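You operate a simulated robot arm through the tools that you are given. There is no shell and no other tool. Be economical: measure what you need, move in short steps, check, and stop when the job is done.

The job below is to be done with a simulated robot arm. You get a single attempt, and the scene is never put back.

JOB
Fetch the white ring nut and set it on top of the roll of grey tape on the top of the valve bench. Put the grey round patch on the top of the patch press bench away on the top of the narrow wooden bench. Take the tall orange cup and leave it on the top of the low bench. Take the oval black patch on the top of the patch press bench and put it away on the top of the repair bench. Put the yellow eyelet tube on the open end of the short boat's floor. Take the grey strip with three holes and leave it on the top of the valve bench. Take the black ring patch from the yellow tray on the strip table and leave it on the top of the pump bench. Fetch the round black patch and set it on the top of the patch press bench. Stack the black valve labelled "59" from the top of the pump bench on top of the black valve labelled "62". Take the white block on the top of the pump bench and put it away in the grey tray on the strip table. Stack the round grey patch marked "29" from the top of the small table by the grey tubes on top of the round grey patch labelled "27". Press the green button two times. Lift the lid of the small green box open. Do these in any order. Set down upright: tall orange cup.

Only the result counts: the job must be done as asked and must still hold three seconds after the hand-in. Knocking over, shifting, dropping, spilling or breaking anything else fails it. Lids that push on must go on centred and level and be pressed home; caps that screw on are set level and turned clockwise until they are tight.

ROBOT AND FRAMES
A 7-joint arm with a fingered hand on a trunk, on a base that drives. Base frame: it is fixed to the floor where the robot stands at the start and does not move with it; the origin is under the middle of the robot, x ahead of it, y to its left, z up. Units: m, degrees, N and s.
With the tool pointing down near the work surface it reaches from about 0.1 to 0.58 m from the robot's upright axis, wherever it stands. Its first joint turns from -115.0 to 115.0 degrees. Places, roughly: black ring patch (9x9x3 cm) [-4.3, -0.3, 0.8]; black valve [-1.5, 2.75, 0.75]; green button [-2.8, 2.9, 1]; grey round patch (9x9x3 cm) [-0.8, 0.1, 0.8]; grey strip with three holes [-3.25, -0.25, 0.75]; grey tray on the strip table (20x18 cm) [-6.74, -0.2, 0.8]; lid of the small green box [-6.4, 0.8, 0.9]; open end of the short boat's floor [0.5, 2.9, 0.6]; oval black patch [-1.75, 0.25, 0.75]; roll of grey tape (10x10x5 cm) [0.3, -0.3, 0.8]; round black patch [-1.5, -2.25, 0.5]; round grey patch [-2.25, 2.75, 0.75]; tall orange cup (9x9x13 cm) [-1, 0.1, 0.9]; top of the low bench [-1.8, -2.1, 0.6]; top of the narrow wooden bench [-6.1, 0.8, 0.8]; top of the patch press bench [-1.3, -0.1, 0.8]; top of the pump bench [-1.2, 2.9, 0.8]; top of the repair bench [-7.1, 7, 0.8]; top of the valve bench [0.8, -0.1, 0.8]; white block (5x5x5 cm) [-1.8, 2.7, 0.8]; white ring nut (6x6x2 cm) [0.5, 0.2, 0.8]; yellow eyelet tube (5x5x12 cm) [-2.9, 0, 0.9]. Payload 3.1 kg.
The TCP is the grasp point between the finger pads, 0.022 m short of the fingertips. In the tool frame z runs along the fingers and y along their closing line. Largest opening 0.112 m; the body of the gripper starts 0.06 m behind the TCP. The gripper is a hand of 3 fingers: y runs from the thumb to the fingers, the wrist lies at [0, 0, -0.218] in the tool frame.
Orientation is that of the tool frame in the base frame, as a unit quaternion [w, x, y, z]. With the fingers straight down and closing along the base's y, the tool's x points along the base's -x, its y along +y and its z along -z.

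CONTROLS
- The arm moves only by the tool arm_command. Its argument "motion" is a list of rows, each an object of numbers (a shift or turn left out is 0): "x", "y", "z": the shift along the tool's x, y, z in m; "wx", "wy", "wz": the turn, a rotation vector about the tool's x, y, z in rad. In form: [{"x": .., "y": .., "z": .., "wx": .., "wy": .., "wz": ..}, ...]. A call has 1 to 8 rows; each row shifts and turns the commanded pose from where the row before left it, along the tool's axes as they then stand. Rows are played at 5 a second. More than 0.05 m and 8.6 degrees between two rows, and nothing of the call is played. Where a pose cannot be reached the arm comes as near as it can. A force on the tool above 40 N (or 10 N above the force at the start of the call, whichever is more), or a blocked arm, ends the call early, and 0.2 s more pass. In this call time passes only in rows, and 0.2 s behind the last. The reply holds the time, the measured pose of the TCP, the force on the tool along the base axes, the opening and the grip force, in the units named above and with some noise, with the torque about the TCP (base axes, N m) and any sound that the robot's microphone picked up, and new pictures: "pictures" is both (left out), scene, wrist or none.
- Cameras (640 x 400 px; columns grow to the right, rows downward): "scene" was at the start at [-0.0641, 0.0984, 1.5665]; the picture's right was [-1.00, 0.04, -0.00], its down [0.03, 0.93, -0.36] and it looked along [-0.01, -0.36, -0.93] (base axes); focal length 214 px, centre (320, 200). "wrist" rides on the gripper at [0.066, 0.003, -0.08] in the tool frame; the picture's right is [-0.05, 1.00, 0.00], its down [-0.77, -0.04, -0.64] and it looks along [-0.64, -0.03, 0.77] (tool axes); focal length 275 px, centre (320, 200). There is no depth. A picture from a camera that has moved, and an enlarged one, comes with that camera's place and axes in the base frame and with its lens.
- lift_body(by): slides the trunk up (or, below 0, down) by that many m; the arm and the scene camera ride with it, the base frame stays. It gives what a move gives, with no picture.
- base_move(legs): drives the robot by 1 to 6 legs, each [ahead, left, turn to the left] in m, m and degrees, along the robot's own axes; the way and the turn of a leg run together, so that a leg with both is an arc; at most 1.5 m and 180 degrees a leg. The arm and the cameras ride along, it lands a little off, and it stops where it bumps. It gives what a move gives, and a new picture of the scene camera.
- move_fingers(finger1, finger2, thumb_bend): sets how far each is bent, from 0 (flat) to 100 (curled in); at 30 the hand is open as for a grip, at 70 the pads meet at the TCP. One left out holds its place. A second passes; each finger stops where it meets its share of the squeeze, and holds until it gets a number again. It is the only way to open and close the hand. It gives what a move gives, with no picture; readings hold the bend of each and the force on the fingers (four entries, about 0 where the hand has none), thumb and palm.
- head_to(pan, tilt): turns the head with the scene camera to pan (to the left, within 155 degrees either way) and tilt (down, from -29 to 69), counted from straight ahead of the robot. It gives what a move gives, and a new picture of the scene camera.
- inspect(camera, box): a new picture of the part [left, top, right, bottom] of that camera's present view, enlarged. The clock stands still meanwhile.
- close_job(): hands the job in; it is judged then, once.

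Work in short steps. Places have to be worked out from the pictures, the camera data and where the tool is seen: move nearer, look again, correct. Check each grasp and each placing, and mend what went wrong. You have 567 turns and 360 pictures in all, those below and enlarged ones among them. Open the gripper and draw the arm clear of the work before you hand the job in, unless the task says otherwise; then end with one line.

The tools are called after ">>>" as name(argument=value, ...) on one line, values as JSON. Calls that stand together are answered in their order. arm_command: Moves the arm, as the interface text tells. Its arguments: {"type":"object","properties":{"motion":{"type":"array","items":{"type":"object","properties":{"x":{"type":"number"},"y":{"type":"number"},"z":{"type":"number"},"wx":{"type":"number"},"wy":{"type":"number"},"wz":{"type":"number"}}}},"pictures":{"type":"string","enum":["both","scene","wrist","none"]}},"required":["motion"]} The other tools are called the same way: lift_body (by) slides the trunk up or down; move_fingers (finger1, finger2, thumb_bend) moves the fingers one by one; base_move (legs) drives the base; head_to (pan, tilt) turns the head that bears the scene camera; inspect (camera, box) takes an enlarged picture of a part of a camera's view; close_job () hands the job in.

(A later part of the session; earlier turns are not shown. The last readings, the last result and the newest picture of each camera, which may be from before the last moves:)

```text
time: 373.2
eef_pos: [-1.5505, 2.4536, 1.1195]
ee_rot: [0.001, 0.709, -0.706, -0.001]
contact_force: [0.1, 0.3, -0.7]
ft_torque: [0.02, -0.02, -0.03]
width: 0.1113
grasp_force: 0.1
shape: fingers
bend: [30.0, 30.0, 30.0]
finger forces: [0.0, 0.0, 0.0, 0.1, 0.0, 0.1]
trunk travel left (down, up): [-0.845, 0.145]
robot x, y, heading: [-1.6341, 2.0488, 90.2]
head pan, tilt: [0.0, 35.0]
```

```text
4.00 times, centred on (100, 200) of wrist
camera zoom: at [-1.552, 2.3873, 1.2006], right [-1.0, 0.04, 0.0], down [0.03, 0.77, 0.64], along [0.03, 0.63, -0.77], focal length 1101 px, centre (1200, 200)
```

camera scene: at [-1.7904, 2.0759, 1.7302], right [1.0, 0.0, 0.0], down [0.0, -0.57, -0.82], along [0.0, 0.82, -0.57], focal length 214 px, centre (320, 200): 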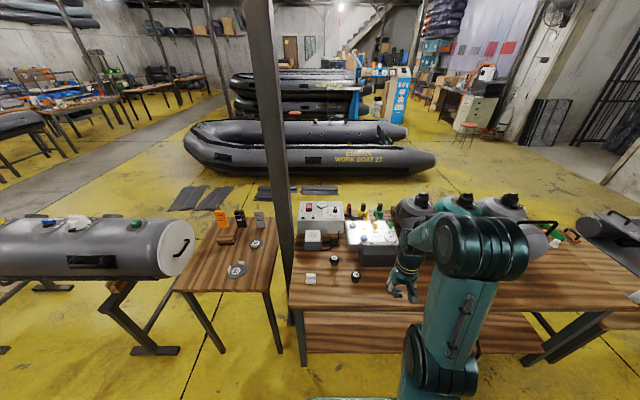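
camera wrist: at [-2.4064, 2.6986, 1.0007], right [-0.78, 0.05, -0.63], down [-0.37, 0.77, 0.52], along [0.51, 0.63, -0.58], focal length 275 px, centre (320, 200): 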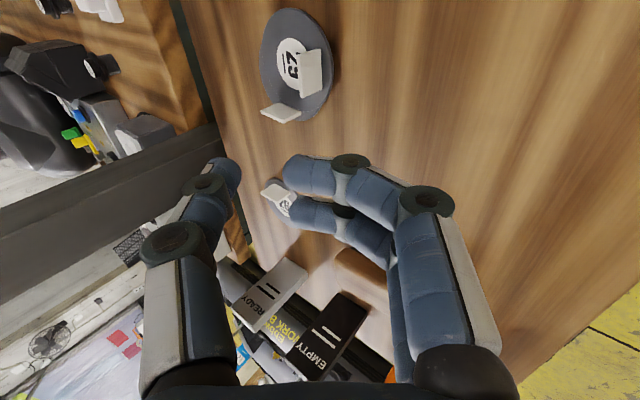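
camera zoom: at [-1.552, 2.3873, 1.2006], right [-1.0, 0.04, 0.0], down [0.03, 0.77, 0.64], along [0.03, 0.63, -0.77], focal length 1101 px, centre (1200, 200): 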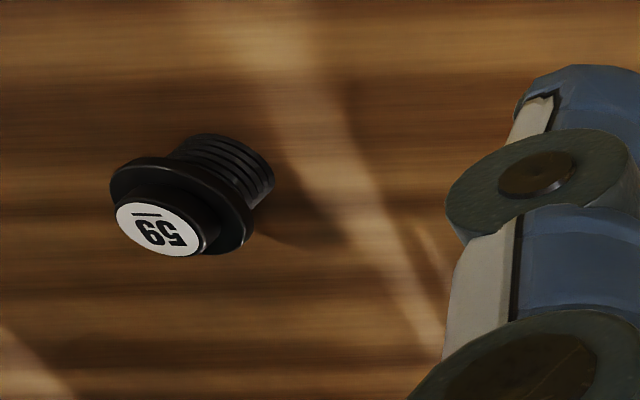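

Three valves are visible. The labels are upside down from here, so I'll verify with the scene camera, where the text is upright.

>>> inspect(camera="scene", box=[290, 240, 390, 300])

>>> inspect(camera="wrist", box=[40, 170, 100, 230])

```text
6.40 times, centred on (340, 270) of scene
camera zoom: at [-1.7905, 2.0759, 1.7302], right [1.0, 0.0, 0.0], down [0.0, -0.57, -0.82], along [0.0, 0.82, -0.57], focal length 1373 px, centre (192, -248)
```

zoom: 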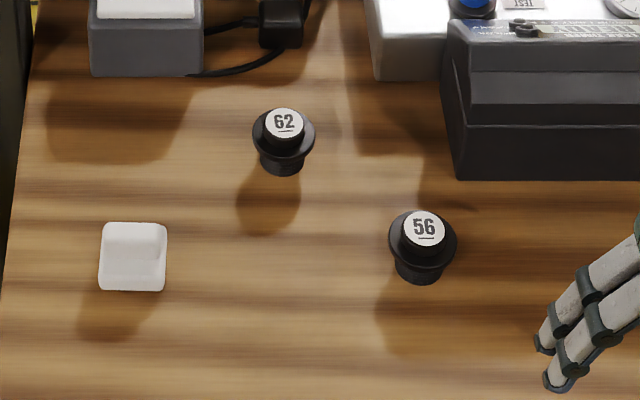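

```text
6.67 times, centred on (70, 200) of wrist
camera zoom: at [-1.552, 2.3873, 1.2006], right [-1.0, 0.04, 0.0], down [0.03, 0.77, 0.64], along [0.03, 0.63, -0.77], focal length 1835 px, centre (1987, 200)
```

zoom: 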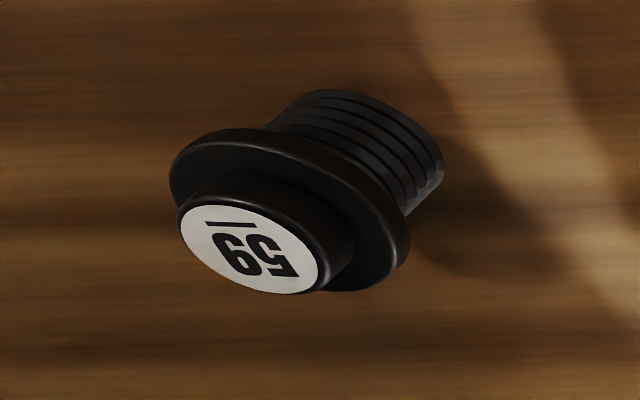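

East valve is 59, 62 is at (-1.715, 2.816, top 0.847), 56 stays. I'll drive to 59 near (-1.09, 2.675).

>>> base_move(legs=[[0.1, -0.44, 0]])

>>> inspect(camera="wrist", box=[160, 60, 480, 260])

```text
time: 375.9
eef_pos: [-1.11, 2.5559, 1.1199]
ee_rot: [0.001, 0.709, -0.705, 0.0]
contact_force: [0.2, -0.6, -0.6]
ft_torque: [0.03, -0.05, 0.03]
width: 0.1113
grasp_force: 0.1
shape: fingers
bend: [30.0, 30.0, 30.0]
finger forces: [0.0, 0.0, 0.0, 0.0, 0.0, 0.0]
trunk travel left (down, up): [-0.845, 0.145]
robot x, y, heading: [-1.1941, 2.1507, 90.0]
head pan, tilt: [0.0, 35.0]
camera scene: at [-1.3503, 2.1777, 1.7302], right [1.0, 0.0, 0.0], down [0.0, -0.57, -0.82], along [0.0, 0.82, -0.57], focal length 214 px, centre (320, 200)
```

scene: 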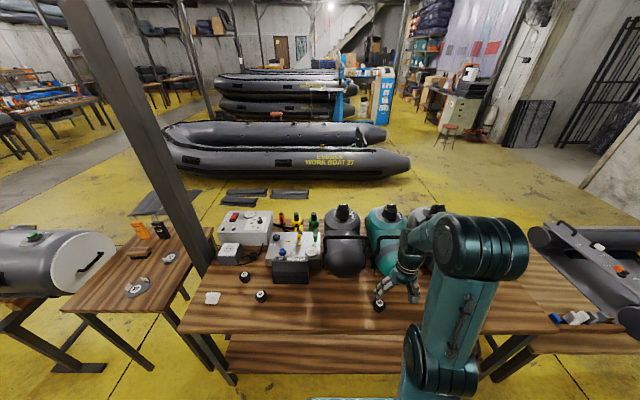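

```text
2.00 times, centred on (320, 160) of wrist
camera zoom: at [-1.1123, 2.4894, 1.2006], right [-1.0, 0.04, 0.0], down [0.03, 0.77, 0.64], along [0.03, 0.63, -0.77], focal length 551 px, centre (320, 280)
```

zoom: 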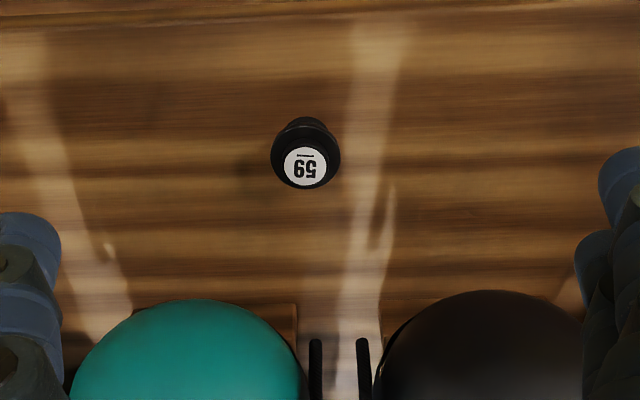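

59 is at (-1.093, 2.674). I'll move over it and descend partway with a smaller opening.

>>> move_fingers(finger1=40, finger2=40, thumb_bend=40)

>>> arm_command(motion=[{"x": -0.04, "y": -0.006}, {"x": -0.04, "y": -0.006}, {"x": -0.038, "y": -0.005}, {"z": 0.05}, {"z": 0.05}, {"z": 0.05}, {"z": 0.05}, {"z": 0.03}], pictures="wrist")

```text
time: 376.9
eef_pos: [-1.111, 2.5553, 1.1205]
ee_rot: [0.001, 0.708, -0.706, 0.0]
contact_force: [0.3, 0.3, 0.8]
ft_torque: [-0.01, 0.02, 0.0]
width: 0.0842
grasp_force: 0.1
shape: fingers
bend: [40.0, 40.0, 40.0]
finger forces: [0.0, 0.1, 0.0, 0.0, 0.0, 0.0]
trunk travel left (down, up): [-0.845, 0.145]
robot x, y, heading: [-1.1948, 2.1498, 90.3]
head pan, tilt: [0.0, 35.0]
```

```text
time: 378.7
eef_pos: [-1.0942, 2.6738, 0.8871]
ee_rot: [0.001, 0.709, -0.706, 0.001]
contact_force: [1.0, -0.1, 0.2]
ft_torque: [-0.03, -0.03, 0.01]
width: 0.0845
grasp_force: 0.0
shape: fingers
bend: [40.0, 40.0, 40.0]
finger forces: [0.0, 0.1, 0.0, 0.1, 0.0, 0.0]
trunk travel left (down, up): [-0.845, 0.145]
robot x, y, heading: [-1.1958, 2.1464, 90.3]
head pan, tilt: [0.0, 35.0]
camera wrist: at [-1.0965, 2.6082, 0.9687], right [-1.0, 0.04, 0.0], down [0.03, 0.77, 0.63], along [0.03, 0.63, -0.77], focal length 275 px, centre (320, 200)
```

wrist: 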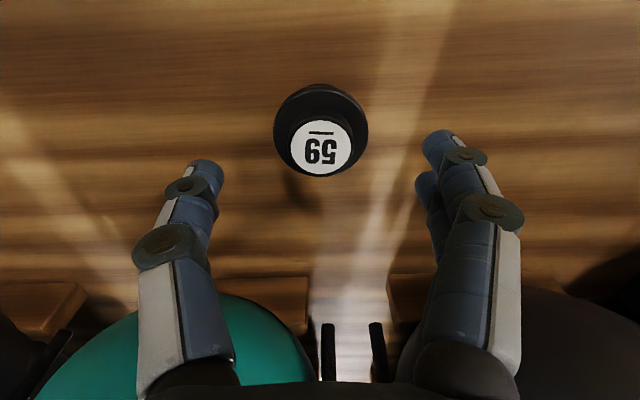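

Centred. I'll descend to flange height and grip.

>>> arm_command(motion=[{"z": 0.03}, {"z": 0.021}], pictures="wrist")

>>> move_fingers(finger1=75, finger2=75, thumb_bend=75)

>>> arm_command(motion=[{"z": -0.02}, {"z": -0.04}, {"z": -0.05}], pictures="both")

```text
time: 379.3
eef_pos: [-1.0942, 2.6737, 0.8375]
ee_rot: [0.0, 0.708, -0.706, 0.0]
contact_force: [-0.3, -0.2, -0.2]
ft_torque: [0.0, -0.01, -0.02]
width: 0.0845
grasp_force: 0.0
shape: fingers
bend: [40.0, 40.0, 40.0]
finger forces: [0.0, 0.1, 0.0, 0.0, 0.1, 0.0]
trunk travel left (down, up): [-0.845, 0.145]
robot x, y, heading: [-1.198, 2.1512, 90.3]
head pan, tilt: [0.0, 35.0]
camera wrist: at [-1.0963, 2.6081, 0.9185], right [-1.0, 0.04, 0.0], down [0.03, 0.77, 0.64], along [0.03, 0.64, -0.77], focal length 275 px, centre (320, 200)
```

wrist: 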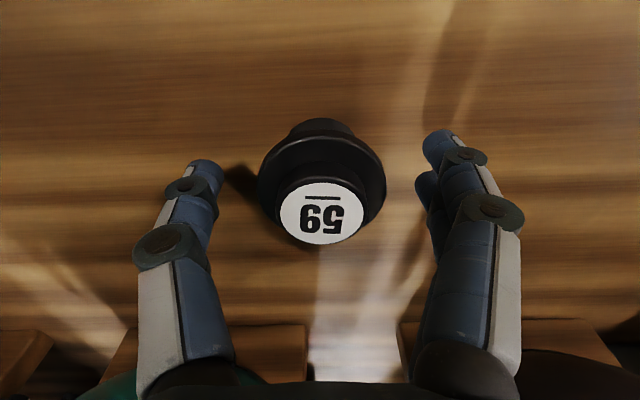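

```text
time: 380.3
eef_pos: [-1.0959, 2.6743, 0.8381]
ee_rot: [0.002, 0.709, -0.705, -0.001]
contact_force: [-0.7, 0.6, -0.7]
ft_torque: [-0.01, 0.0, 0.02]
width: 0.034
grasp_force: 20.8
shape: fingers
bend: [63.0, 63.0, 63.0]
finger forces: [9.8, 10.4, 0.0, 0.1, 21.7, 0.0]
trunk travel left (down, up): [-0.845, 0.145]
robot x, y, heading: [-1.1935, 2.1461, 90.0]
head pan, tilt: [0.0, 35.0]
```

```text
time: 381.1
eef_pos: [-1.0933, 2.6722, 0.9486]
ee_rot: [0.001, 0.709, -0.706, -0.001]
contact_force: [-0.8, -1.1, -0.9]
ft_torque: [-0.01, -0.01, 0.05]
width: 0.0338
grasp_force: 20.8
shape: fingers
bend: [64.0, 63.0, 64.0]
finger forces: [9.8, 10.5, 0.0, 0.0, 21.5, 0.0]
trunk travel left (down, up): [-0.845, 0.145]
robot x, y, heading: [-1.1918, 2.1499, 90.3]
head pan, tilt: [0.0, 35.0]
camera scene: at [-1.3506, 2.1763, 1.7302], right [1.0, 0.0, 0.0], down [0.0, -0.57, -0.82], along [0.0, 0.82, -0.57], focal length 214 px, centre (320, 200)
camera wrist: at [-1.0963, 2.6071, 1.03], right [-1.0, 0.04, 0.0], down [0.03, 0.77, 0.64], along [0.03, 0.64, -0.77], focal length 275 px, centre (320, 200)
```

scene: 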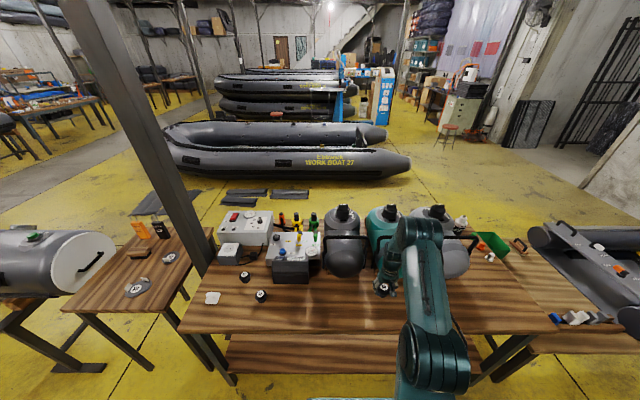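
wrist: 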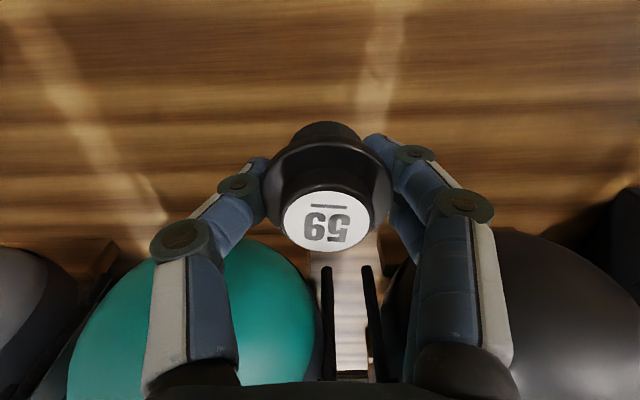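

59 is held upright. I'll raise, pull back, strafe west to 62 and close in.

>>> arm_command(motion=[{"z": -0.05}, {"z": -0.05}, {"z": -0.03}, {"x": 0.045}, {"x": 0.045}], pictures="none")

>>> base_move(legs=[[0, 0.5, -0.1], [0.1, 0, 0]])

>>> inspect(camera="wrist", box=[0, 0, 640, 400])

>>> inspect(camera="scene", box=[260, 220, 420, 320])

```text
time: 382.3
eef_pos: [-1.0936, 2.5832, 1.078]
ee_rot: [0.001, 0.709, -0.705, 0.0]
contact_force: [-0.3, -0.1, -1.2]
ft_torque: [0.01, -0.01, -0.04]
width: 0.033
grasp_force: 21.1
shape: fingers
bend: [64.0, 63.0, 64.0]
finger forces: [9.9, 10.7, 0.1, 0.0, 21.1, 0.0]
trunk travel left (down, up): [-0.845, 0.145]
robot x, y, heading: [-1.1953, 2.1514, 90.0]
head pan, tilt: [0.0, 35.0]
```

```text
time: 386.0
eef_pos: [-1.5961, 2.6834, 1.0782]
ee_rot: [0.002, 0.708, -0.706, 0.0]
contact_force: [0.1, 0.8, -2.1]
ft_torque: [-0.02, 0.0, 0.04]
width: 0.033
grasp_force: 20.8
shape: fingers
bend: [64.0, 63.0, 64.0]
finger forces: [10.0, 10.7, 0.1, 0.1, 21.0, 0.0]
trunk travel left (down, up): [-0.845, 0.145]
robot x, y, heading: [-1.6994, 2.2476, 90.3]
head pan, tilt: [0.0, 35.0]
camera scene: at [-1.8536, 2.2769, 1.7302], right [1.0, 0.0, 0.0], down [0.0, -0.57, -0.82], along [0.0, 0.82, -0.57], focal length 214 px, centre (320, 200)
```

scene: 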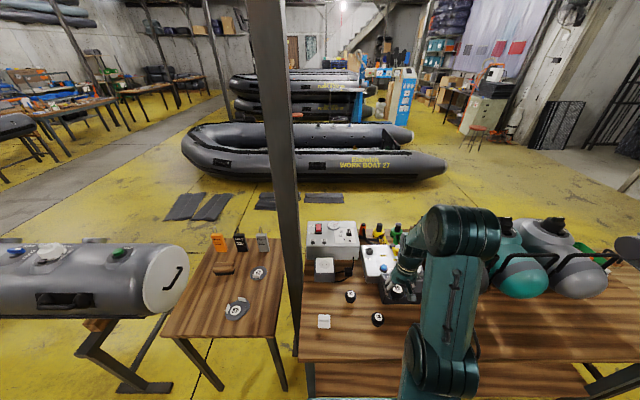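

```text
1.00 times, centred on (320, 200) of wrist (not enlarged: the box is as wide or as high as the picture)
camera zoom: at [-1.5979, 2.6168, 1.1588], right [-1.0, 0.04, 0.0], down [0.03, 0.77, 0.64], along [0.03, 0.63, -0.77], focal length 275 px, centre (320, 200)
```

zoom: 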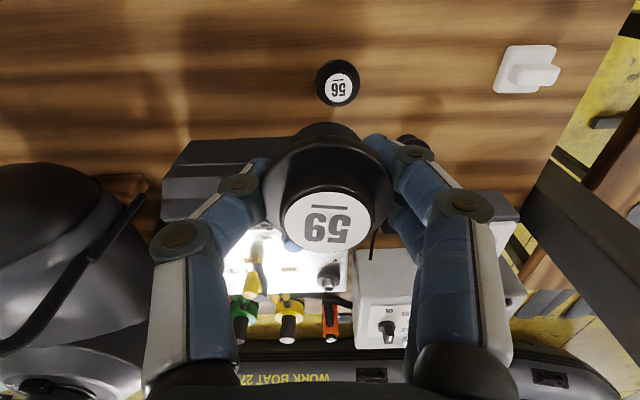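

```text
4.00 times, centred on (340, 270) of scene
camera zoom: at [-1.8536, 2.2769, 1.7302], right [1.0, 0.0, 0.0], down [0.0, -0.57, -0.82], along [0.0, 0.82, -0.57], focal length 858 px, centre (240, -80)
```

zoom: 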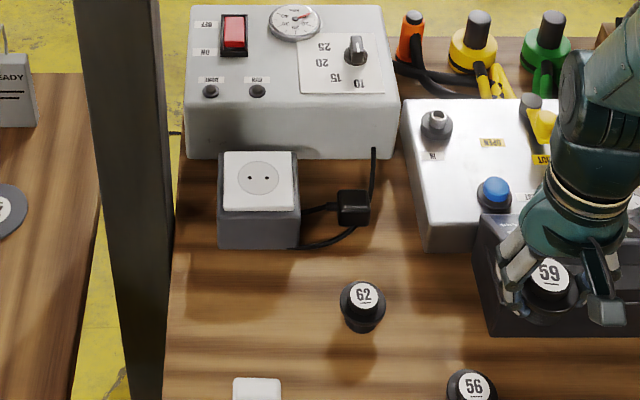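

62 is at (-1.7155, 2.820). 59's axis is within 4 mm of the TCP, so I'll move over 62 and stop just above it.

>>> arm_command(motion=[{"x": -0.034, "y": 0.029}, {"x": -0.034, "y": 0.029}, {"x": -0.034, "y": 0.029}, {"x": -0.0325, "y": 0.0295}, {"z": 0.05}, {"z": 0.05}, {"z": 0.05}, {"z": 0.02}], pictures="wrist")

>>> inspect(camera="scene", box=[300, 240, 400, 310])

```text
time: 387.8
eef_pos: [-1.7118, 2.8172, 0.9071]
ee_rot: [0.001, 0.708, -0.706, -0.001]
contact_force: [0.5, -0.5, -0.5]
ft_torque: [-0.01, -0.02, 0.0]
width: 0.0329
grasp_force: 20.4
shape: fingers
bend: [64.0, 63.0, 64.0]
finger forces: [9.8, 10.9, 0.1, 0.1, 20.5, 0.1]
trunk travel left (down, up): [-0.845, 0.145]
robot x, y, heading: [-1.7002, 2.2465, 90.2]
head pan, tilt: [0.0, 35.0]
camera wrist: at [-1.7135, 2.7507, 0.9881], right [-1.0, 0.04, 0.0], down [0.03, 0.77, 0.64], along [0.03, 0.64, -0.77], focal length 275 px, centre (320, 200)
```

wrist: 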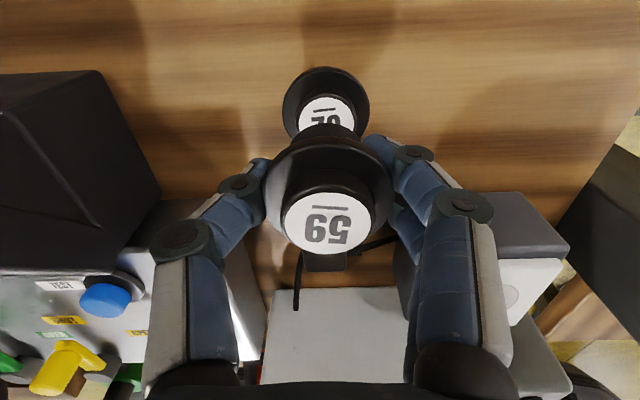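

```text
5.71 times, centred on (350, 275) of scene
camera zoom: at [-1.8534, 2.2767, 1.7302], right [1.0, 0.0, 0.0], down [0.0, -0.57, -0.82], along [0.0, 0.82, -0.57], focal length 1226 px, centre (149, -229)
```

zoom: 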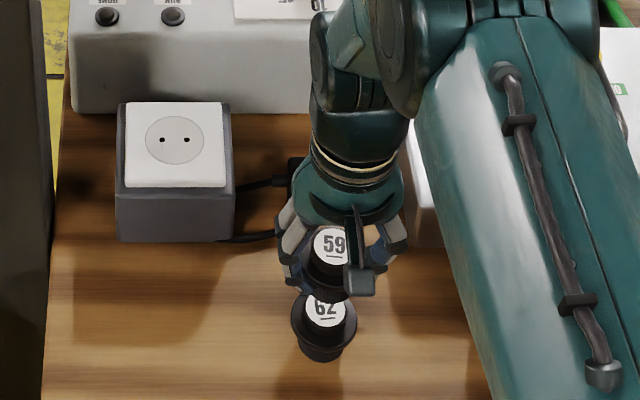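

Both cameras say 59 is about 9 mm too far north of 62. I'll correct and lower with guarded steps.

>>> arm_command(motion=[{"x": 0.0085, "y": -0.001}, {"z": 0.008}], pictures="wrist")

>>> inspect(camera="scene", box=[320, 265, 384, 305])

```text
time: 388.4
eef_pos: [-1.7116, 2.8083, 0.8994]
ee_rot: [0.001, 0.707, -0.707, 0.0]
contact_force: [0.3, -1.6, -0.9]
ft_torque: [-0.03, -0.03, -0.01]
width: 0.0326
grasp_force: 20.8
shape: fingers
bend: [64.0, 63.0, 64.0]
finger forces: [9.9, 11.0, 0.0, 0.0, 20.6, 0.0]
trunk travel left (down, up): [-0.845, 0.145]
robot x, y, heading: [-1.6986, 2.25, 90.2]
head pan, tilt: [0.0, 35.0]
camera wrist: at [-1.7135, 2.7427, 0.9804], right [-1.0, 0.04, 0.0], down [0.03, 0.77, 0.64], along [0.03, 0.63, -0.77], focal length 275 px, centre (320, 200)
```

wrist: 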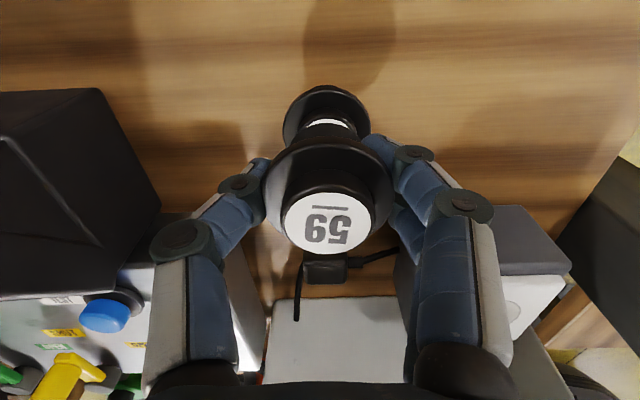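

```text
10.00 times, centred on (352, 285) of scene
camera zoom: at [-1.8538, 2.2772, 1.7302], right [1.0, 0.0, 0.0], down [0.0, -0.57, -0.82], along [0.0, 0.82, -0.57], focal length 2145 px, centre (0, -650)
```

zoom: 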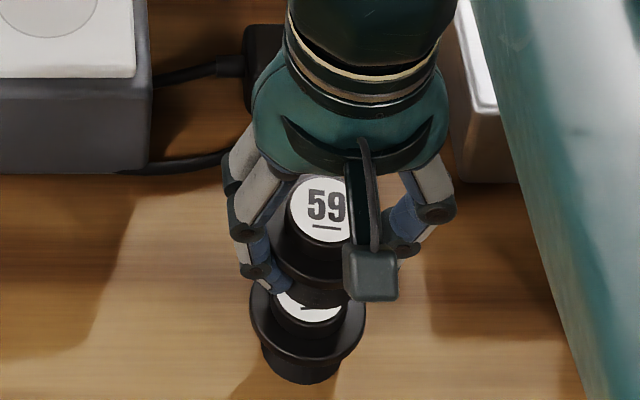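

Aligned in both axes. Lowering onto 62 in small steps.

>>> arm_command(motion=[{"z": 0.007}, {"z": 0.003}, {"z": 0.003}, {"z": 0.002}, {"z": 0.002}], pictures="wrist")

>>> inspect(camera="scene", box=[320, 265, 384, 305])

```text
time: 389.6
eef_pos: [-1.7123, 2.809, 0.882]
ee_rot: [0.001, 0.708, -0.706, 0.0]
contact_force: [-0.1, 0.2, -1.0]
ft_torque: [-0.03, 0.01, 0.03]
width: 0.0325
grasp_force: 20.6
shape: fingers
bend: [64.0, 63.0, 64.0]
finger forces: [9.9, 10.9, 0.0, 0.0, 20.5, 0.0]
trunk travel left (down, up): [-0.845, 0.145]
robot x, y, heading: [-1.6985, 2.2472, 90.2]
head pan, tilt: [0.0, 35.0]
camera wrist: at [-1.7139, 2.7423, 0.9635], right [-1.0, 0.04, 0.0], down [0.03, 0.77, 0.64], along [0.03, 0.63, -0.77], focal length 275 px, centre (320, 200)
```

wrist: 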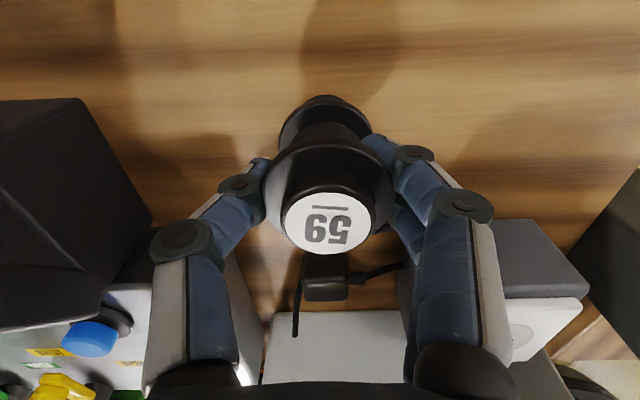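

```text
10.00 times, centred on (352, 285) of scene
camera zoom: at [-1.8536, 2.2767, 1.7302], right [1.0, 0.0, 0.0], down [0.0, -0.57, -0.82], along [0.0, 0.82, -0.57], focal length 2145 px, centre (0, -650)
```

zoom: 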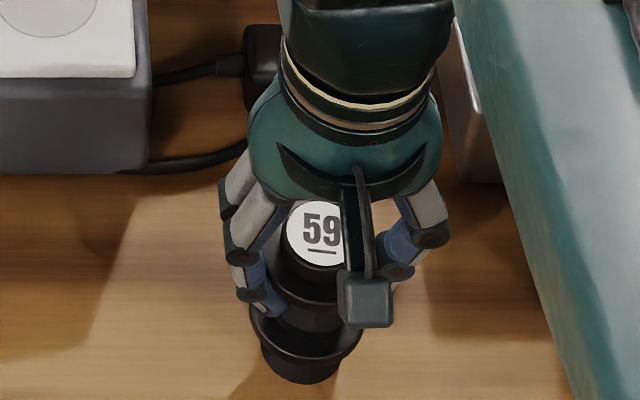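

No contact yet; continuing down gently.

>>> arm_command(motion=[{"z": 0.002}, {"z": 0.002}, {"z": 0.002}, {"z": 0.002}, {"z": 0.002}], pictures="wrist")

```text
time: 390.8
eef_pos: [-1.7102, 2.8074, 0.8744]
ee_rot: [-0.001, 0.708, -0.706, -0.001]
contact_force: [-0.5, 1.0, 14.7]
ft_torque: [0.02, 0.22, 0.01]
width: 0.0299
grasp_force: 20.5
shape: fingers
bend: [65.0, 65.0, 66.0]
finger forces: [10.2, 11.4, 0.0, 0.1, 19.0, 0.0]
trunk travel left (down, up): [-0.845, 0.145]
robot x, y, heading: [-1.6994, 2.2432, 90.2]
head pan, tilt: [0.0, 35.0]
camera wrist: at [-1.7138, 2.7411, 0.9552], right [-1.0, 0.04, 0.0], down [0.03, 0.77, 0.64], along [0.03, 0.64, -0.77], focal length 275 px, centre (320, 200)
```

wrist: 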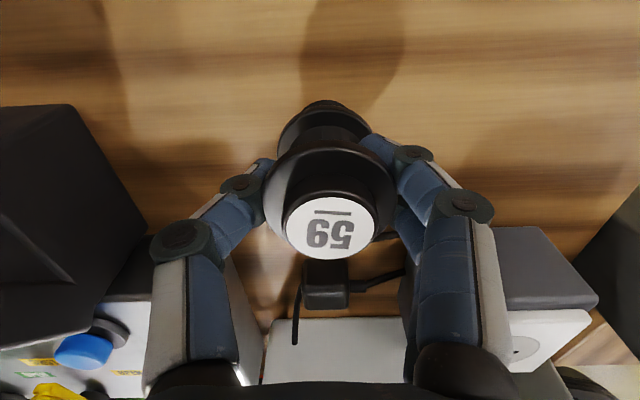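

Contact at 15 N. I'll ease up slightly, then look before releasing.

>>> arm_command(motion=[{"z": -0.002}], pictures="none")

>>> inspect(camera="scene", box=[320, 265, 384, 305])

```text
time: 391.2
eef_pos: [-1.713, 2.8073, 0.8756]
ee_rot: [0.002, 0.708, -0.706, 0.001]
contact_force: [-0.3, 0.1, 4.7]
ft_torque: [0.0, 0.13, 0.02]
width: 0.03
grasp_force: 22.0
shape: fingers
bend: [65.0, 65.0, 66.0]
finger forces: [11.7, 12.3, 0.1, 0.1, 19.9, 0.1]
trunk travel left (down, up): [-0.845, 0.145]
robot x, y, heading: [-1.7008, 2.2486, 90.0]
head pan, tilt: [0.0, 35.0]
```

```text
10.00 times, centred on (352, 285) of scene
camera zoom: at [-1.8536, 2.2759, 1.7301], right [1.0, 0.0, 0.0], down [0.0, -0.57, -0.82], along [0.0, 0.82, -0.57], focal length 2145 px, centre (0, -650)
```

zoom: 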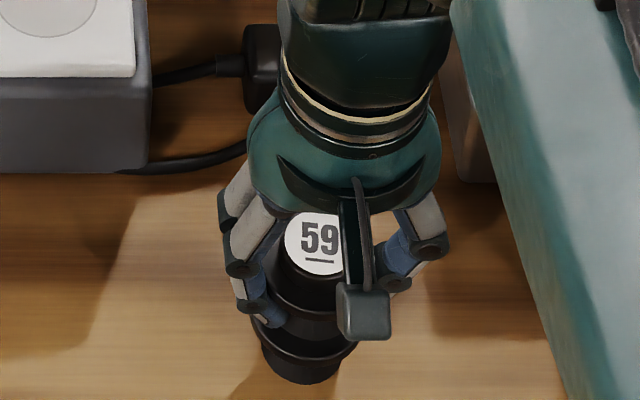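

Looks coaxial. I'll release and rise straight up.

>>> move_fingers(finger1=45, finger2=45, thumb_bend=45)

>>> arm_command(motion=[{"z": -0.02}, {"z": -0.03}, {"z": -0.04}, {"z": -0.05}], pictures="wrist")

>>> inspect(camera="scene", box=[320, 265, 384, 305])

```text
time: 392.2
eef_pos: [-1.712, 2.8083, 0.874]
ee_rot: [0.0, 0.708, -0.706, -0.001]
contact_force: [0.1, 0.4, 0.7]
ft_torque: [0.0, -0.04, 0.01]
width: 0.0685
grasp_force: 0.0
shape: fingers
bend: [45.0, 45.0, 45.0]
finger forces: [0.1, 0.1, 0.1, 0.0, 0.2, 0.1]
trunk travel left (down, up): [-0.845, 0.145]
robot x, y, heading: [-1.7, 2.2471, 90.1]
head pan, tilt: [0.0, 35.0]
```

```text
time: 393.2
eef_pos: [-1.7114, 2.8072, 1.014]
ee_rot: [0.001, 0.708, -0.706, 0.001]
contact_force: [-0.4, 0.3, 0.3]
ft_torque: [0.01, 0.05, -0.02]
width: 0.0689
grasp_force: 0.0
shape: fingers
bend: [45.0, 45.0, 45.0]
finger forces: [0.1, 0.1, 0.0, 0.0, 0.1, 0.0]
trunk travel left (down, up): [-0.845, 0.145]
robot x, y, heading: [-1.6994, 2.245, 90.4]
head pan, tilt: [0.0, 35.0]
camera wrist: at [-1.7137, 2.7413, 1.0961], right [-1.0, 0.04, 0.0], down [0.03, 0.77, 0.64], along [0.03, 0.63, -0.77], focal length 275 px, centre (320, 200)
```

wrist: 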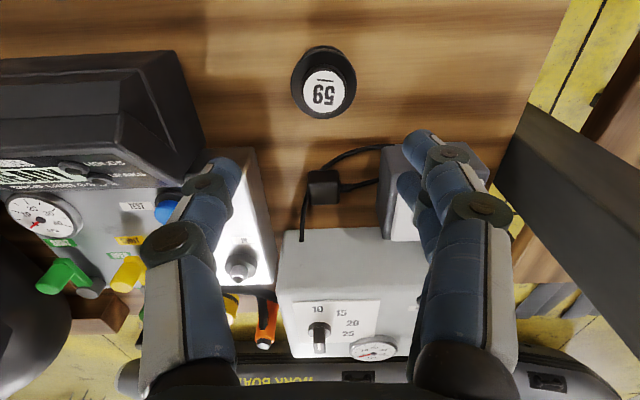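

```text
10.00 times, centred on (352, 285) of scene
camera zoom: at [-1.8535, 2.2748, 1.7302], right [1.0, 0.0, 0.0], down [0.0, -0.57, -0.82], along [0.0, 0.82, -0.57], focal length 2145 px, centre (0, -650)
```

zoom: 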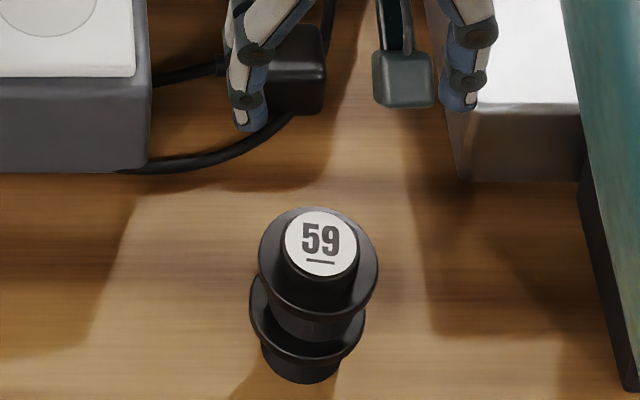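

59 stands stacked on 62. Next the white block near (-1.834, 2.70): moving over for a close look.

>>> arm_command(motion=[{"x": 0.034, "y": 0.035}, {"x": 0.034, "y": 0.035}, {"x": 0.034, "y": 0.035}, {"x": 0.01, "y": 0.017}], pictures="wrist")

```text
time: 394.2
eef_pos: [-1.8349, 2.6944, 1.0137]
ee_rot: [0.0, 0.707, -0.707, 0.0]
contact_force: [-0.9, 0.3, -0.1]
ft_torque: [0.01, 0.01, -0.01]
width: 0.0692
grasp_force: 0.0
shape: fingers
bend: [45.0, 45.0, 45.0]
finger forces: [0.0, 0.1, 0.0, 0.0, 0.0, 0.1]
trunk travel left (down, up): [-0.845, 0.145]
robot x, y, heading: [-1.6993, 2.2486, 90.1]
head pan, tilt: [0.0, 35.0]
camera wrist: at [-1.8368, 2.6291, 1.0954], right [-1.0, 0.04, 0.0], down [0.03, 0.77, 0.63], along [0.03, 0.63, -0.77], focal length 275 px, centre (320, 200)
```

wrist: 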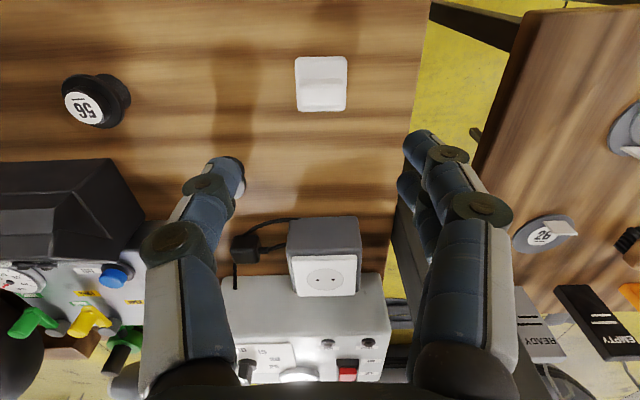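

>>> inspect(camera="wrist", box=[270, 35, 370, 125])

```text
4.44 times, centred on (320, 80) of wrist
camera zoom: at [-1.8368, 2.6291, 1.0954], right [-1.0, 0.04, 0.0], down [0.03, 0.77, 0.63], along [0.03, 0.63, -0.77], focal length 1224 px, centre (320, 733)
```

zoom: 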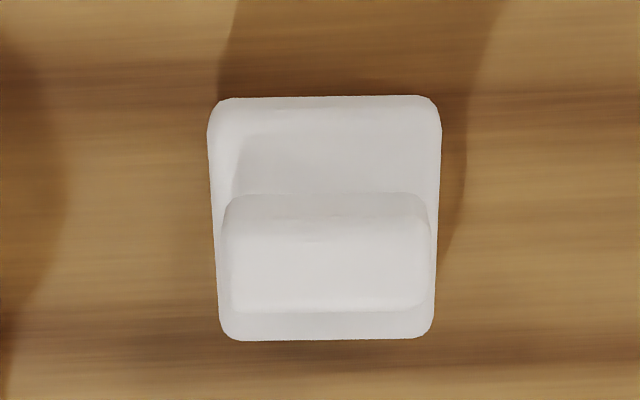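

The block is a 5 cm base with a rib, square to my hand. I'll descend around it and grip across x.

>>> arm_command(motion=[{"x": -0.013, "y": -0.001}, {"z": 0.05}, {"z": 0.05}, {"z": 0.04}], pictures="wrist")

```text
time: 395.2
eef_pos: [-1.8339, 2.7086, 0.8733]
ee_rot: [0.001, 0.708, -0.706, 0.0]
contact_force: [-0.3, -0.2, -0.8]
ft_torque: [-0.01, 0.04, 0.0]
width: 0.0689
grasp_force: 0.1
shape: fingers
bend: [45.0, 45.0, 45.0]
finger forces: [0.0, 0.1, 0.0, 0.1, 0.0, 0.0]
trunk travel left (down, up): [-0.845, 0.145]
robot x, y, heading: [-1.6976, 2.2468, 90.1]
head pan, tilt: [0.0, 35.0]
camera wrist: at [-1.8355, 2.6425, 0.9547], right [-1.0, 0.04, 0.0], down [0.04, 0.77, 0.64], along [0.03, 0.63, -0.77], focal length 275 px, centre (320, 200)
```

wrist: 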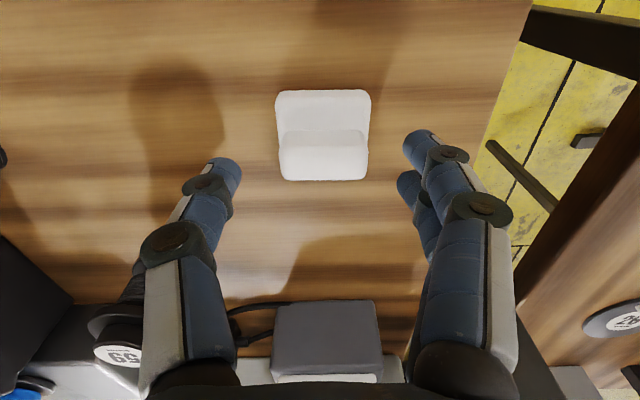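

>>> arm_command(motion=[{"z": 0.025}, {"z": 0.014}], pictures="none")

>>> move_fingers(finger1=75, finger2=75, thumb_bend=75)

>>> arm_command(motion=[{"z": -0.03}, {"z": -0.05}, {"z": -0.05}, {"z": -0.05}, {"z": -0.05}, {"x": 0.045}, {"x": 0.045}], pictures="wrist")

```text
time: 395.8
eef_pos: [-1.8331, 2.7099, 0.8365]
ee_rot: [0.0, 0.707, -0.707, 0.0]
contact_force: [0.1, 0.5, -0.1]
ft_torque: [0.04, -0.01, -0.01]
width: 0.069
grasp_force: 0.0
shape: fingers
bend: [45.0, 45.0, 45.0]
finger forces: [0.0, 0.0, 0.1, 0.0, 0.0, 0.0]
trunk travel left (down, up): [-0.845, 0.145]
robot x, y, heading: [-1.6983, 2.2462, 90.2]
head pan, tilt: [0.0, 35.0]
```

```text
time: 396.8
eef_pos: [-1.833, 2.7085, 0.836]
ee_rot: [0.001, 0.708, -0.706, -0.001]
contact_force: [-0.7, 0.0, -0.5]
ft_torque: [0.0, 0.0, -0.02]
width: 0.0443
grasp_force: 20.0
shape: fingers
bend: [54.0, 54.0, 62.0]
finger forces: [10.1, 10.0, 0.1, 0.1, 20.2, 0.0]
trunk travel left (down, up): [-0.845, 0.145]
robot x, y, heading: [-1.6982, 2.2475, 90.4]
head pan, tilt: [0.0, 35.0]
```

```text
time: 398.4
eef_pos: [-1.8332, 2.6165, 1.067]
ee_rot: [0.001, 0.707, -0.707, 0.0]
contact_force: [-0.2, -0.3, -0.3]
ft_torque: [0.03, 0.01, 0.03]
width: 0.0443
grasp_force: 19.6
shape: fingers
bend: [54.0, 54.0, 62.0]
finger forces: [10.0, 9.9, 0.0, 0.0, 19.9, 0.1]
trunk travel left (down, up): [-0.845, 0.145]
robot x, y, heading: [-1.6946, 2.247, 90.2]
head pan, tilt: [0.0, 35.0]
camera wrist: at [-1.8342, 2.5502, 1.1475], right [-1.0, 0.04, 0.0], down [0.03, 0.77, 0.64], along [0.03, 0.64, -0.77], focal length 275 px, centre (320, 200)
```

wrist: 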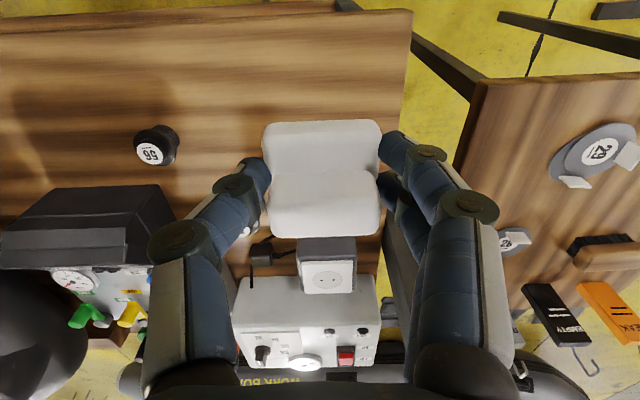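

Block held. Everything can be done facing north: strafe west along the corridor, back through the west passage, then east to the grey tray.

>>> base_move(legs=[[-0.4, 0, -0.2], [0, 1.5, 0], [0, 1.5, 0], [0, 1.5, 0], [0, 1.5, 0]])

>>> base_move(legs=[[0, 1.0, 0], [0, 1.05, 0]])

```text
time: 429.1
eef_pos: [-7.8472, 2.2503, 1.0668]
ee_rot: [-0.001, 0.707, -0.707, 0.0]
contact_force: [-0.1, 0.0, -1.1]
ft_torque: [0.03, 0.01, 0.0]
width: 0.0443
grasp_force: 20.1
shape: fingers
bend: [54.0, 54.0, 62.0]
finger forces: [9.9, 10.0, 0.1, 0.0, 20.0, 0.0]
trunk travel left (down, up): [-0.845, 0.145]
robot x, y, heading: [-7.7128, 1.8829, 89.9]
head pan, tilt: [0.0, 35.0]
camera scene: at [-7.8685, 1.9097, 1.7302], right [1.0, 0.0, 0.0], down [0.0, -0.57, -0.82], along [0.0, 0.82, -0.57], focal length 214 px, centre (320, 200)
```

scene: 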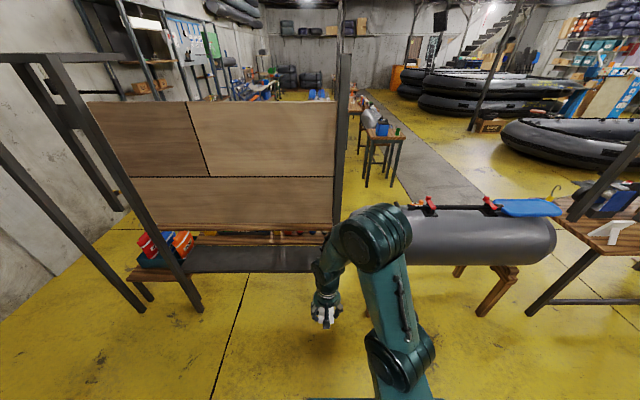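

```text
time: 439.3
eef_pos: [-9.8913, 2.2624, 1.0661]
ee_rot: [0.0, -0.706, 0.708, 0.0]
contact_force: [0.4, 0.6, -1.3]
ft_torque: [0.0, 0.01, -0.01]
width: 0.0444
grasp_force: 20.5
shape: fingers
bend: [54.0, 54.0, 62.0]
finger forces: [10.0, 10.0, 0.1, 0.1, 20.1, 0.0]
trunk travel left (down, up): [-0.845, 0.145]
robot x, y, heading: [-9.7549, 1.8918, 89.9]
head pan, tilt: [0.0, 35.0]
camera scene: at [-9.9157, 1.9211, 1.7302], right [1.0, 0.0, 0.0], down [0.0, -0.57, -0.82], along [0.0, 0.82, -0.57], focal length 214 px, centre (320, 200)
```

scene: 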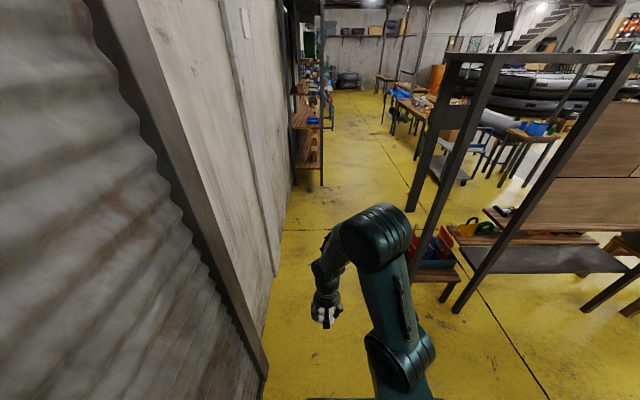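

Now back south through the passage, then strafe east along the aisle.

>>> base_move(legs=[[-1.45, 0, 0], [-1.4, 0, 0], [0, -1.5, 0], [0, -1.45, 0]])

>>> head_to(pan=0, tilt=50)

```text
time: 466.9
eef_pos: [-6.9533, -0.5706, 1.0662]
ee_rot: [0.001, 0.712, -0.702, -0.001]
contact_force: [0.0, 0.7, -0.2]
ft_torque: [-0.01, -0.03, -0.04]
width: 0.0442
grasp_force: 20.2
shape: fingers
bend: [54.0, 54.0, 62.0]
finger forces: [10.0, 10.1, 0.0, 0.0, 20.0, 0.0]
trunk travel left (down, up): [-0.845, 0.145]
robot x, y, heading: [-6.8153, -0.9397, 90.6]
head pan, tilt: [0.0, 35.0]
camera scene: at [-6.9717, -0.9132, 1.7302], right [1.0, 0.01, 0.0], down [0.01, -0.57, -0.82], along [-0.01, 0.82, -0.57], focal length 214 px, centre (320, 200)
```

scene: 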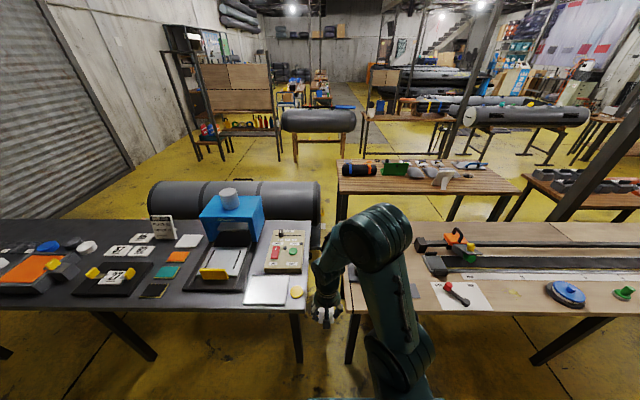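

```text
time: 467.7
eef_pos: [-6.954, -0.5713, 1.0664]
ee_rot: [0.001, 0.711, -0.703, -0.001]
contact_force: [0.7, 0.1, -0.6]
ft_torque: [-0.03, 0.0, 0.02]
width: 0.0443
grasp_force: 19.7
shape: fingers
bend: [54.0, 54.0, 62.0]
finger forces: [10.0, 9.9, 0.0, 0.0, 20.0, 0.0]
trunk travel left (down, up): [-0.845, 0.145]
robot x, y, heading: [-6.8172, -0.9405, 90.5]
head pan, tilt: [0.0, 50.0]
camera scene: at [-6.9717, -0.9242, 1.7085], right [1.0, 0.01, 0.0], down [0.01, -0.77, -0.64], along [-0.01, 0.64, -0.77], focal length 214 px, centre (320, 200)
```

scene: 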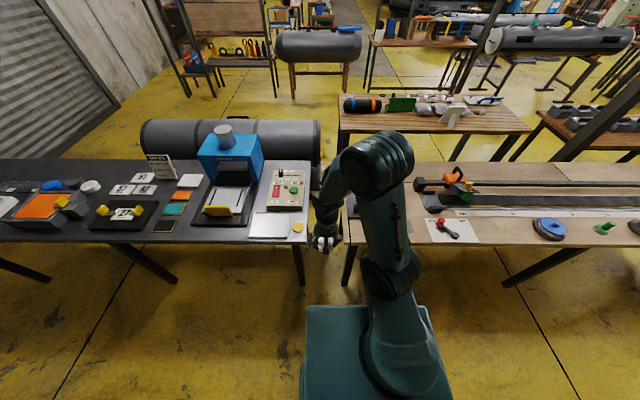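

The lid is still open. I'll strafe 0.2 m east and forward so the wrist camera sees the grey tray.

>>> base_move(legs=[[0.15, -0.2, -0.5]])

>>> inspect(camera="wrist", box=[0, 0, 640, 400])

```text
time: 469.5
eef_pos: [-6.7535, -0.4194, 1.0659]
ee_rot: [0.001, 0.71, -0.705, -0.001]
contact_force: [0.4, 0.5, -0.9]
ft_torque: [-0.03, -0.02, 0.02]
width: 0.044
grasp_force: 20.2
shape: fingers
bend: [54.0, 54.0, 62.0]
finger forces: [10.0, 10.0, 0.0, 0.1, 20.1, 0.0]
trunk travel left (down, up): [-0.845, 0.145]
robot x, y, heading: [-6.6212, -0.7885, 90.6]
head pan, tilt: [0.0, 50.0]
camera scene: at [-6.7732, -0.773, 1.7085], right [1.0, 0.01, 0.0], down [0.0, -0.77, -0.64], along [0.0, 0.64, -0.77], focal length 214 px, centre (320, 200)
```

scene: 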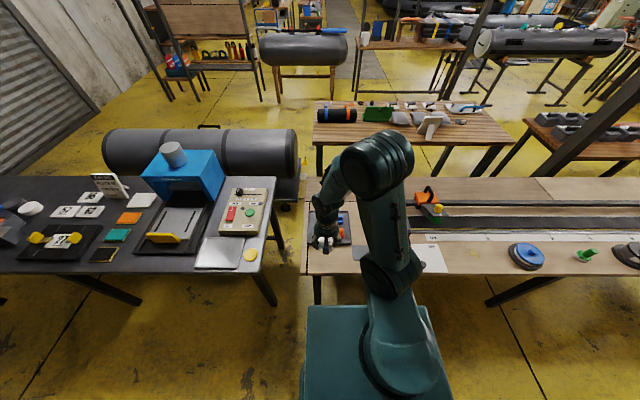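

```text
1.00 times, centred on (320, 200) of wrist (not enlarged: the box is as wide or as high as the picture)
camera zoom: at [-6.7549, -0.4866, 1.147], right [-1.0, 0.04, 0.0], down [0.03, 0.77, 0.64], along [0.02, 0.63, -0.77], focal length 275 px, centre (320, 200)
```

zoom: 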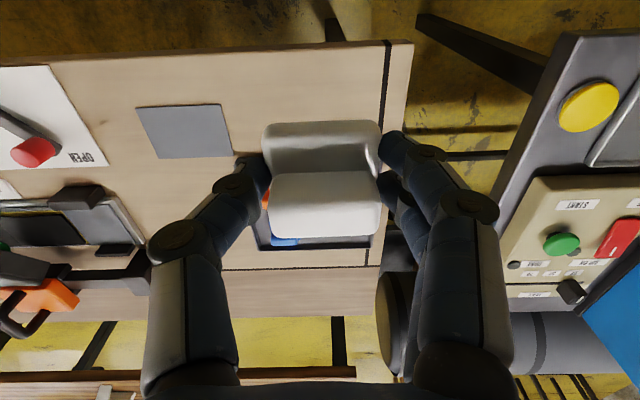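

The tray is hidden under the held block. I'll shift north to bring the tray into the upper view.

>>> arm_command(motion=[{"x": -0.045}, {"x": -0.045}, {"x": -0.045, "y": 0.02}], pictures="wrist")

```text
time: 470.3
eef_pos: [-6.7757, -0.2834, 1.0648]
ee_rot: [0.001, 0.71, -0.705, 0.001]
contact_force: [0.3, -0.2, -0.9]
ft_torque: [-0.02, -0.03, 0.01]
width: 0.0442
grasp_force: 20.6
shape: fingers
bend: [54.0, 54.0, 62.0]
finger forces: [9.9, 9.9, 0.1, 0.0, 19.9, 0.0]
trunk travel left (down, up): [-0.845, 0.145]
robot x, y, heading: [-6.6164, -0.7892, 90.2]
head pan, tilt: [0.0, 50.0]
camera wrist: at [-6.7771, -0.3499, 1.1465], right [-1.0, 0.04, 0.0], down [0.03, 0.77, 0.63], along [0.03, 0.63, -0.77], focal length 275 px, centre (320, 200)
```

wrist: 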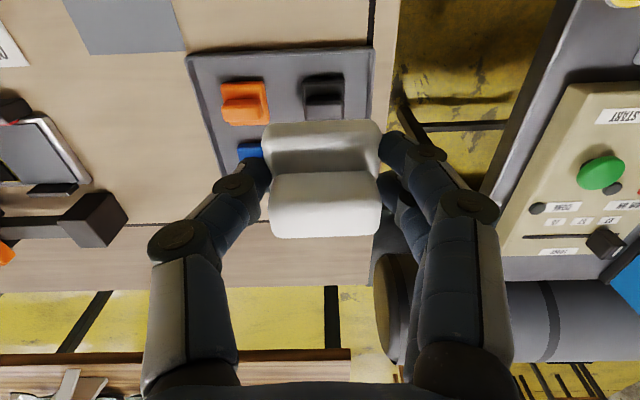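

Three blocks occupy the tray; the free quadrant is centred at (-6.77, -0.16). I'll drive 7 cm closer, then move over it and descend.

>>> base_move(legs=[[0.07, 0, 0]])

>>> arm_command(motion=[{"x": -0.027, "y": -0.003}, {"x": -0.026, "y": -0.003}, {"z": 0.05}, {"z": 0.05}, {"z": 0.05}], pictures="wrist")

```text
time: 471.3
eef_pos: [-6.7748, -0.2145, 1.0659]
ee_rot: [0.0, 0.71, -0.704, 0.001]
contact_force: [-0.3, 0.8, -0.5]
ft_torque: [-0.04, -0.01, 0.04]
width: 0.0442
grasp_force: 20.3
shape: fingers
bend: [54.0, 54.0, 62.0]
finger forces: [9.9, 10.0, 0.1, 0.1, 20.0, 0.0]
trunk travel left (down, up): [-0.845, 0.145]
robot x, y, heading: [-6.6209, -0.718, 90.6]
head pan, tilt: [0.0, 50.0]
camera scene: at [-6.7739, -0.7019, 1.7084], right [1.0, 0.01, 0.0], down [0.0, -0.77, -0.64], along [0.0, 0.64, -0.77], focal length 214 px, centre (320, 200)
```

scene: 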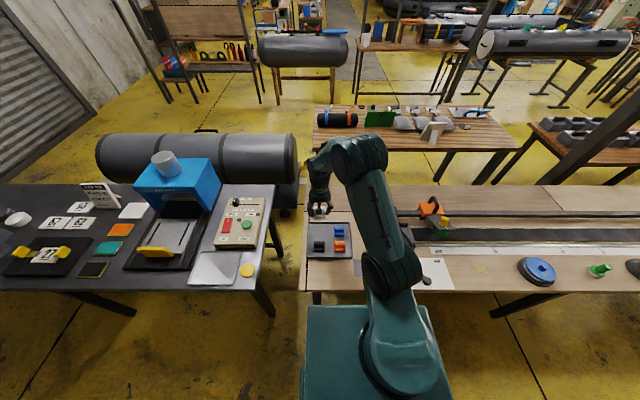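

```text
time: 472.5
eef_pos: [-6.7684, -0.1609, 0.9146]
ee_rot: [0.001, 0.709, -0.705, -0.001]
contact_force: [1.1, -0.9, -0.3]
ft_torque: [-0.01, -0.02, -0.02]
width: 0.0444
grasp_force: 19.8
shape: fingers
bend: [54.0, 54.0, 62.0]
finger forces: [9.8, 9.9, 0.0, 0.0, 19.8, 0.1]
trunk travel left (down, up): [-0.845, 0.145]
robot x, y, heading: [-6.6175, -0.7244, 90.3]
head pan, tilt: [0.0, 50.0]
camera wrist: at [-6.7701, -0.2274, 0.9953], right [-1.0, 0.04, 0.0], down [0.03, 0.77, 0.64], along [0.03, 0.63, -0.77], focal length 275 px, centre (320, 200)
```

wrist: 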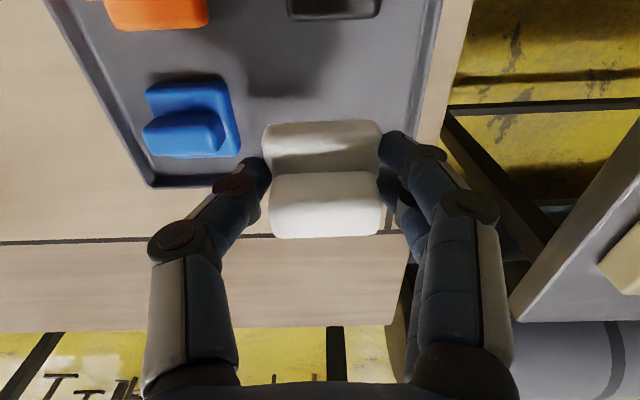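

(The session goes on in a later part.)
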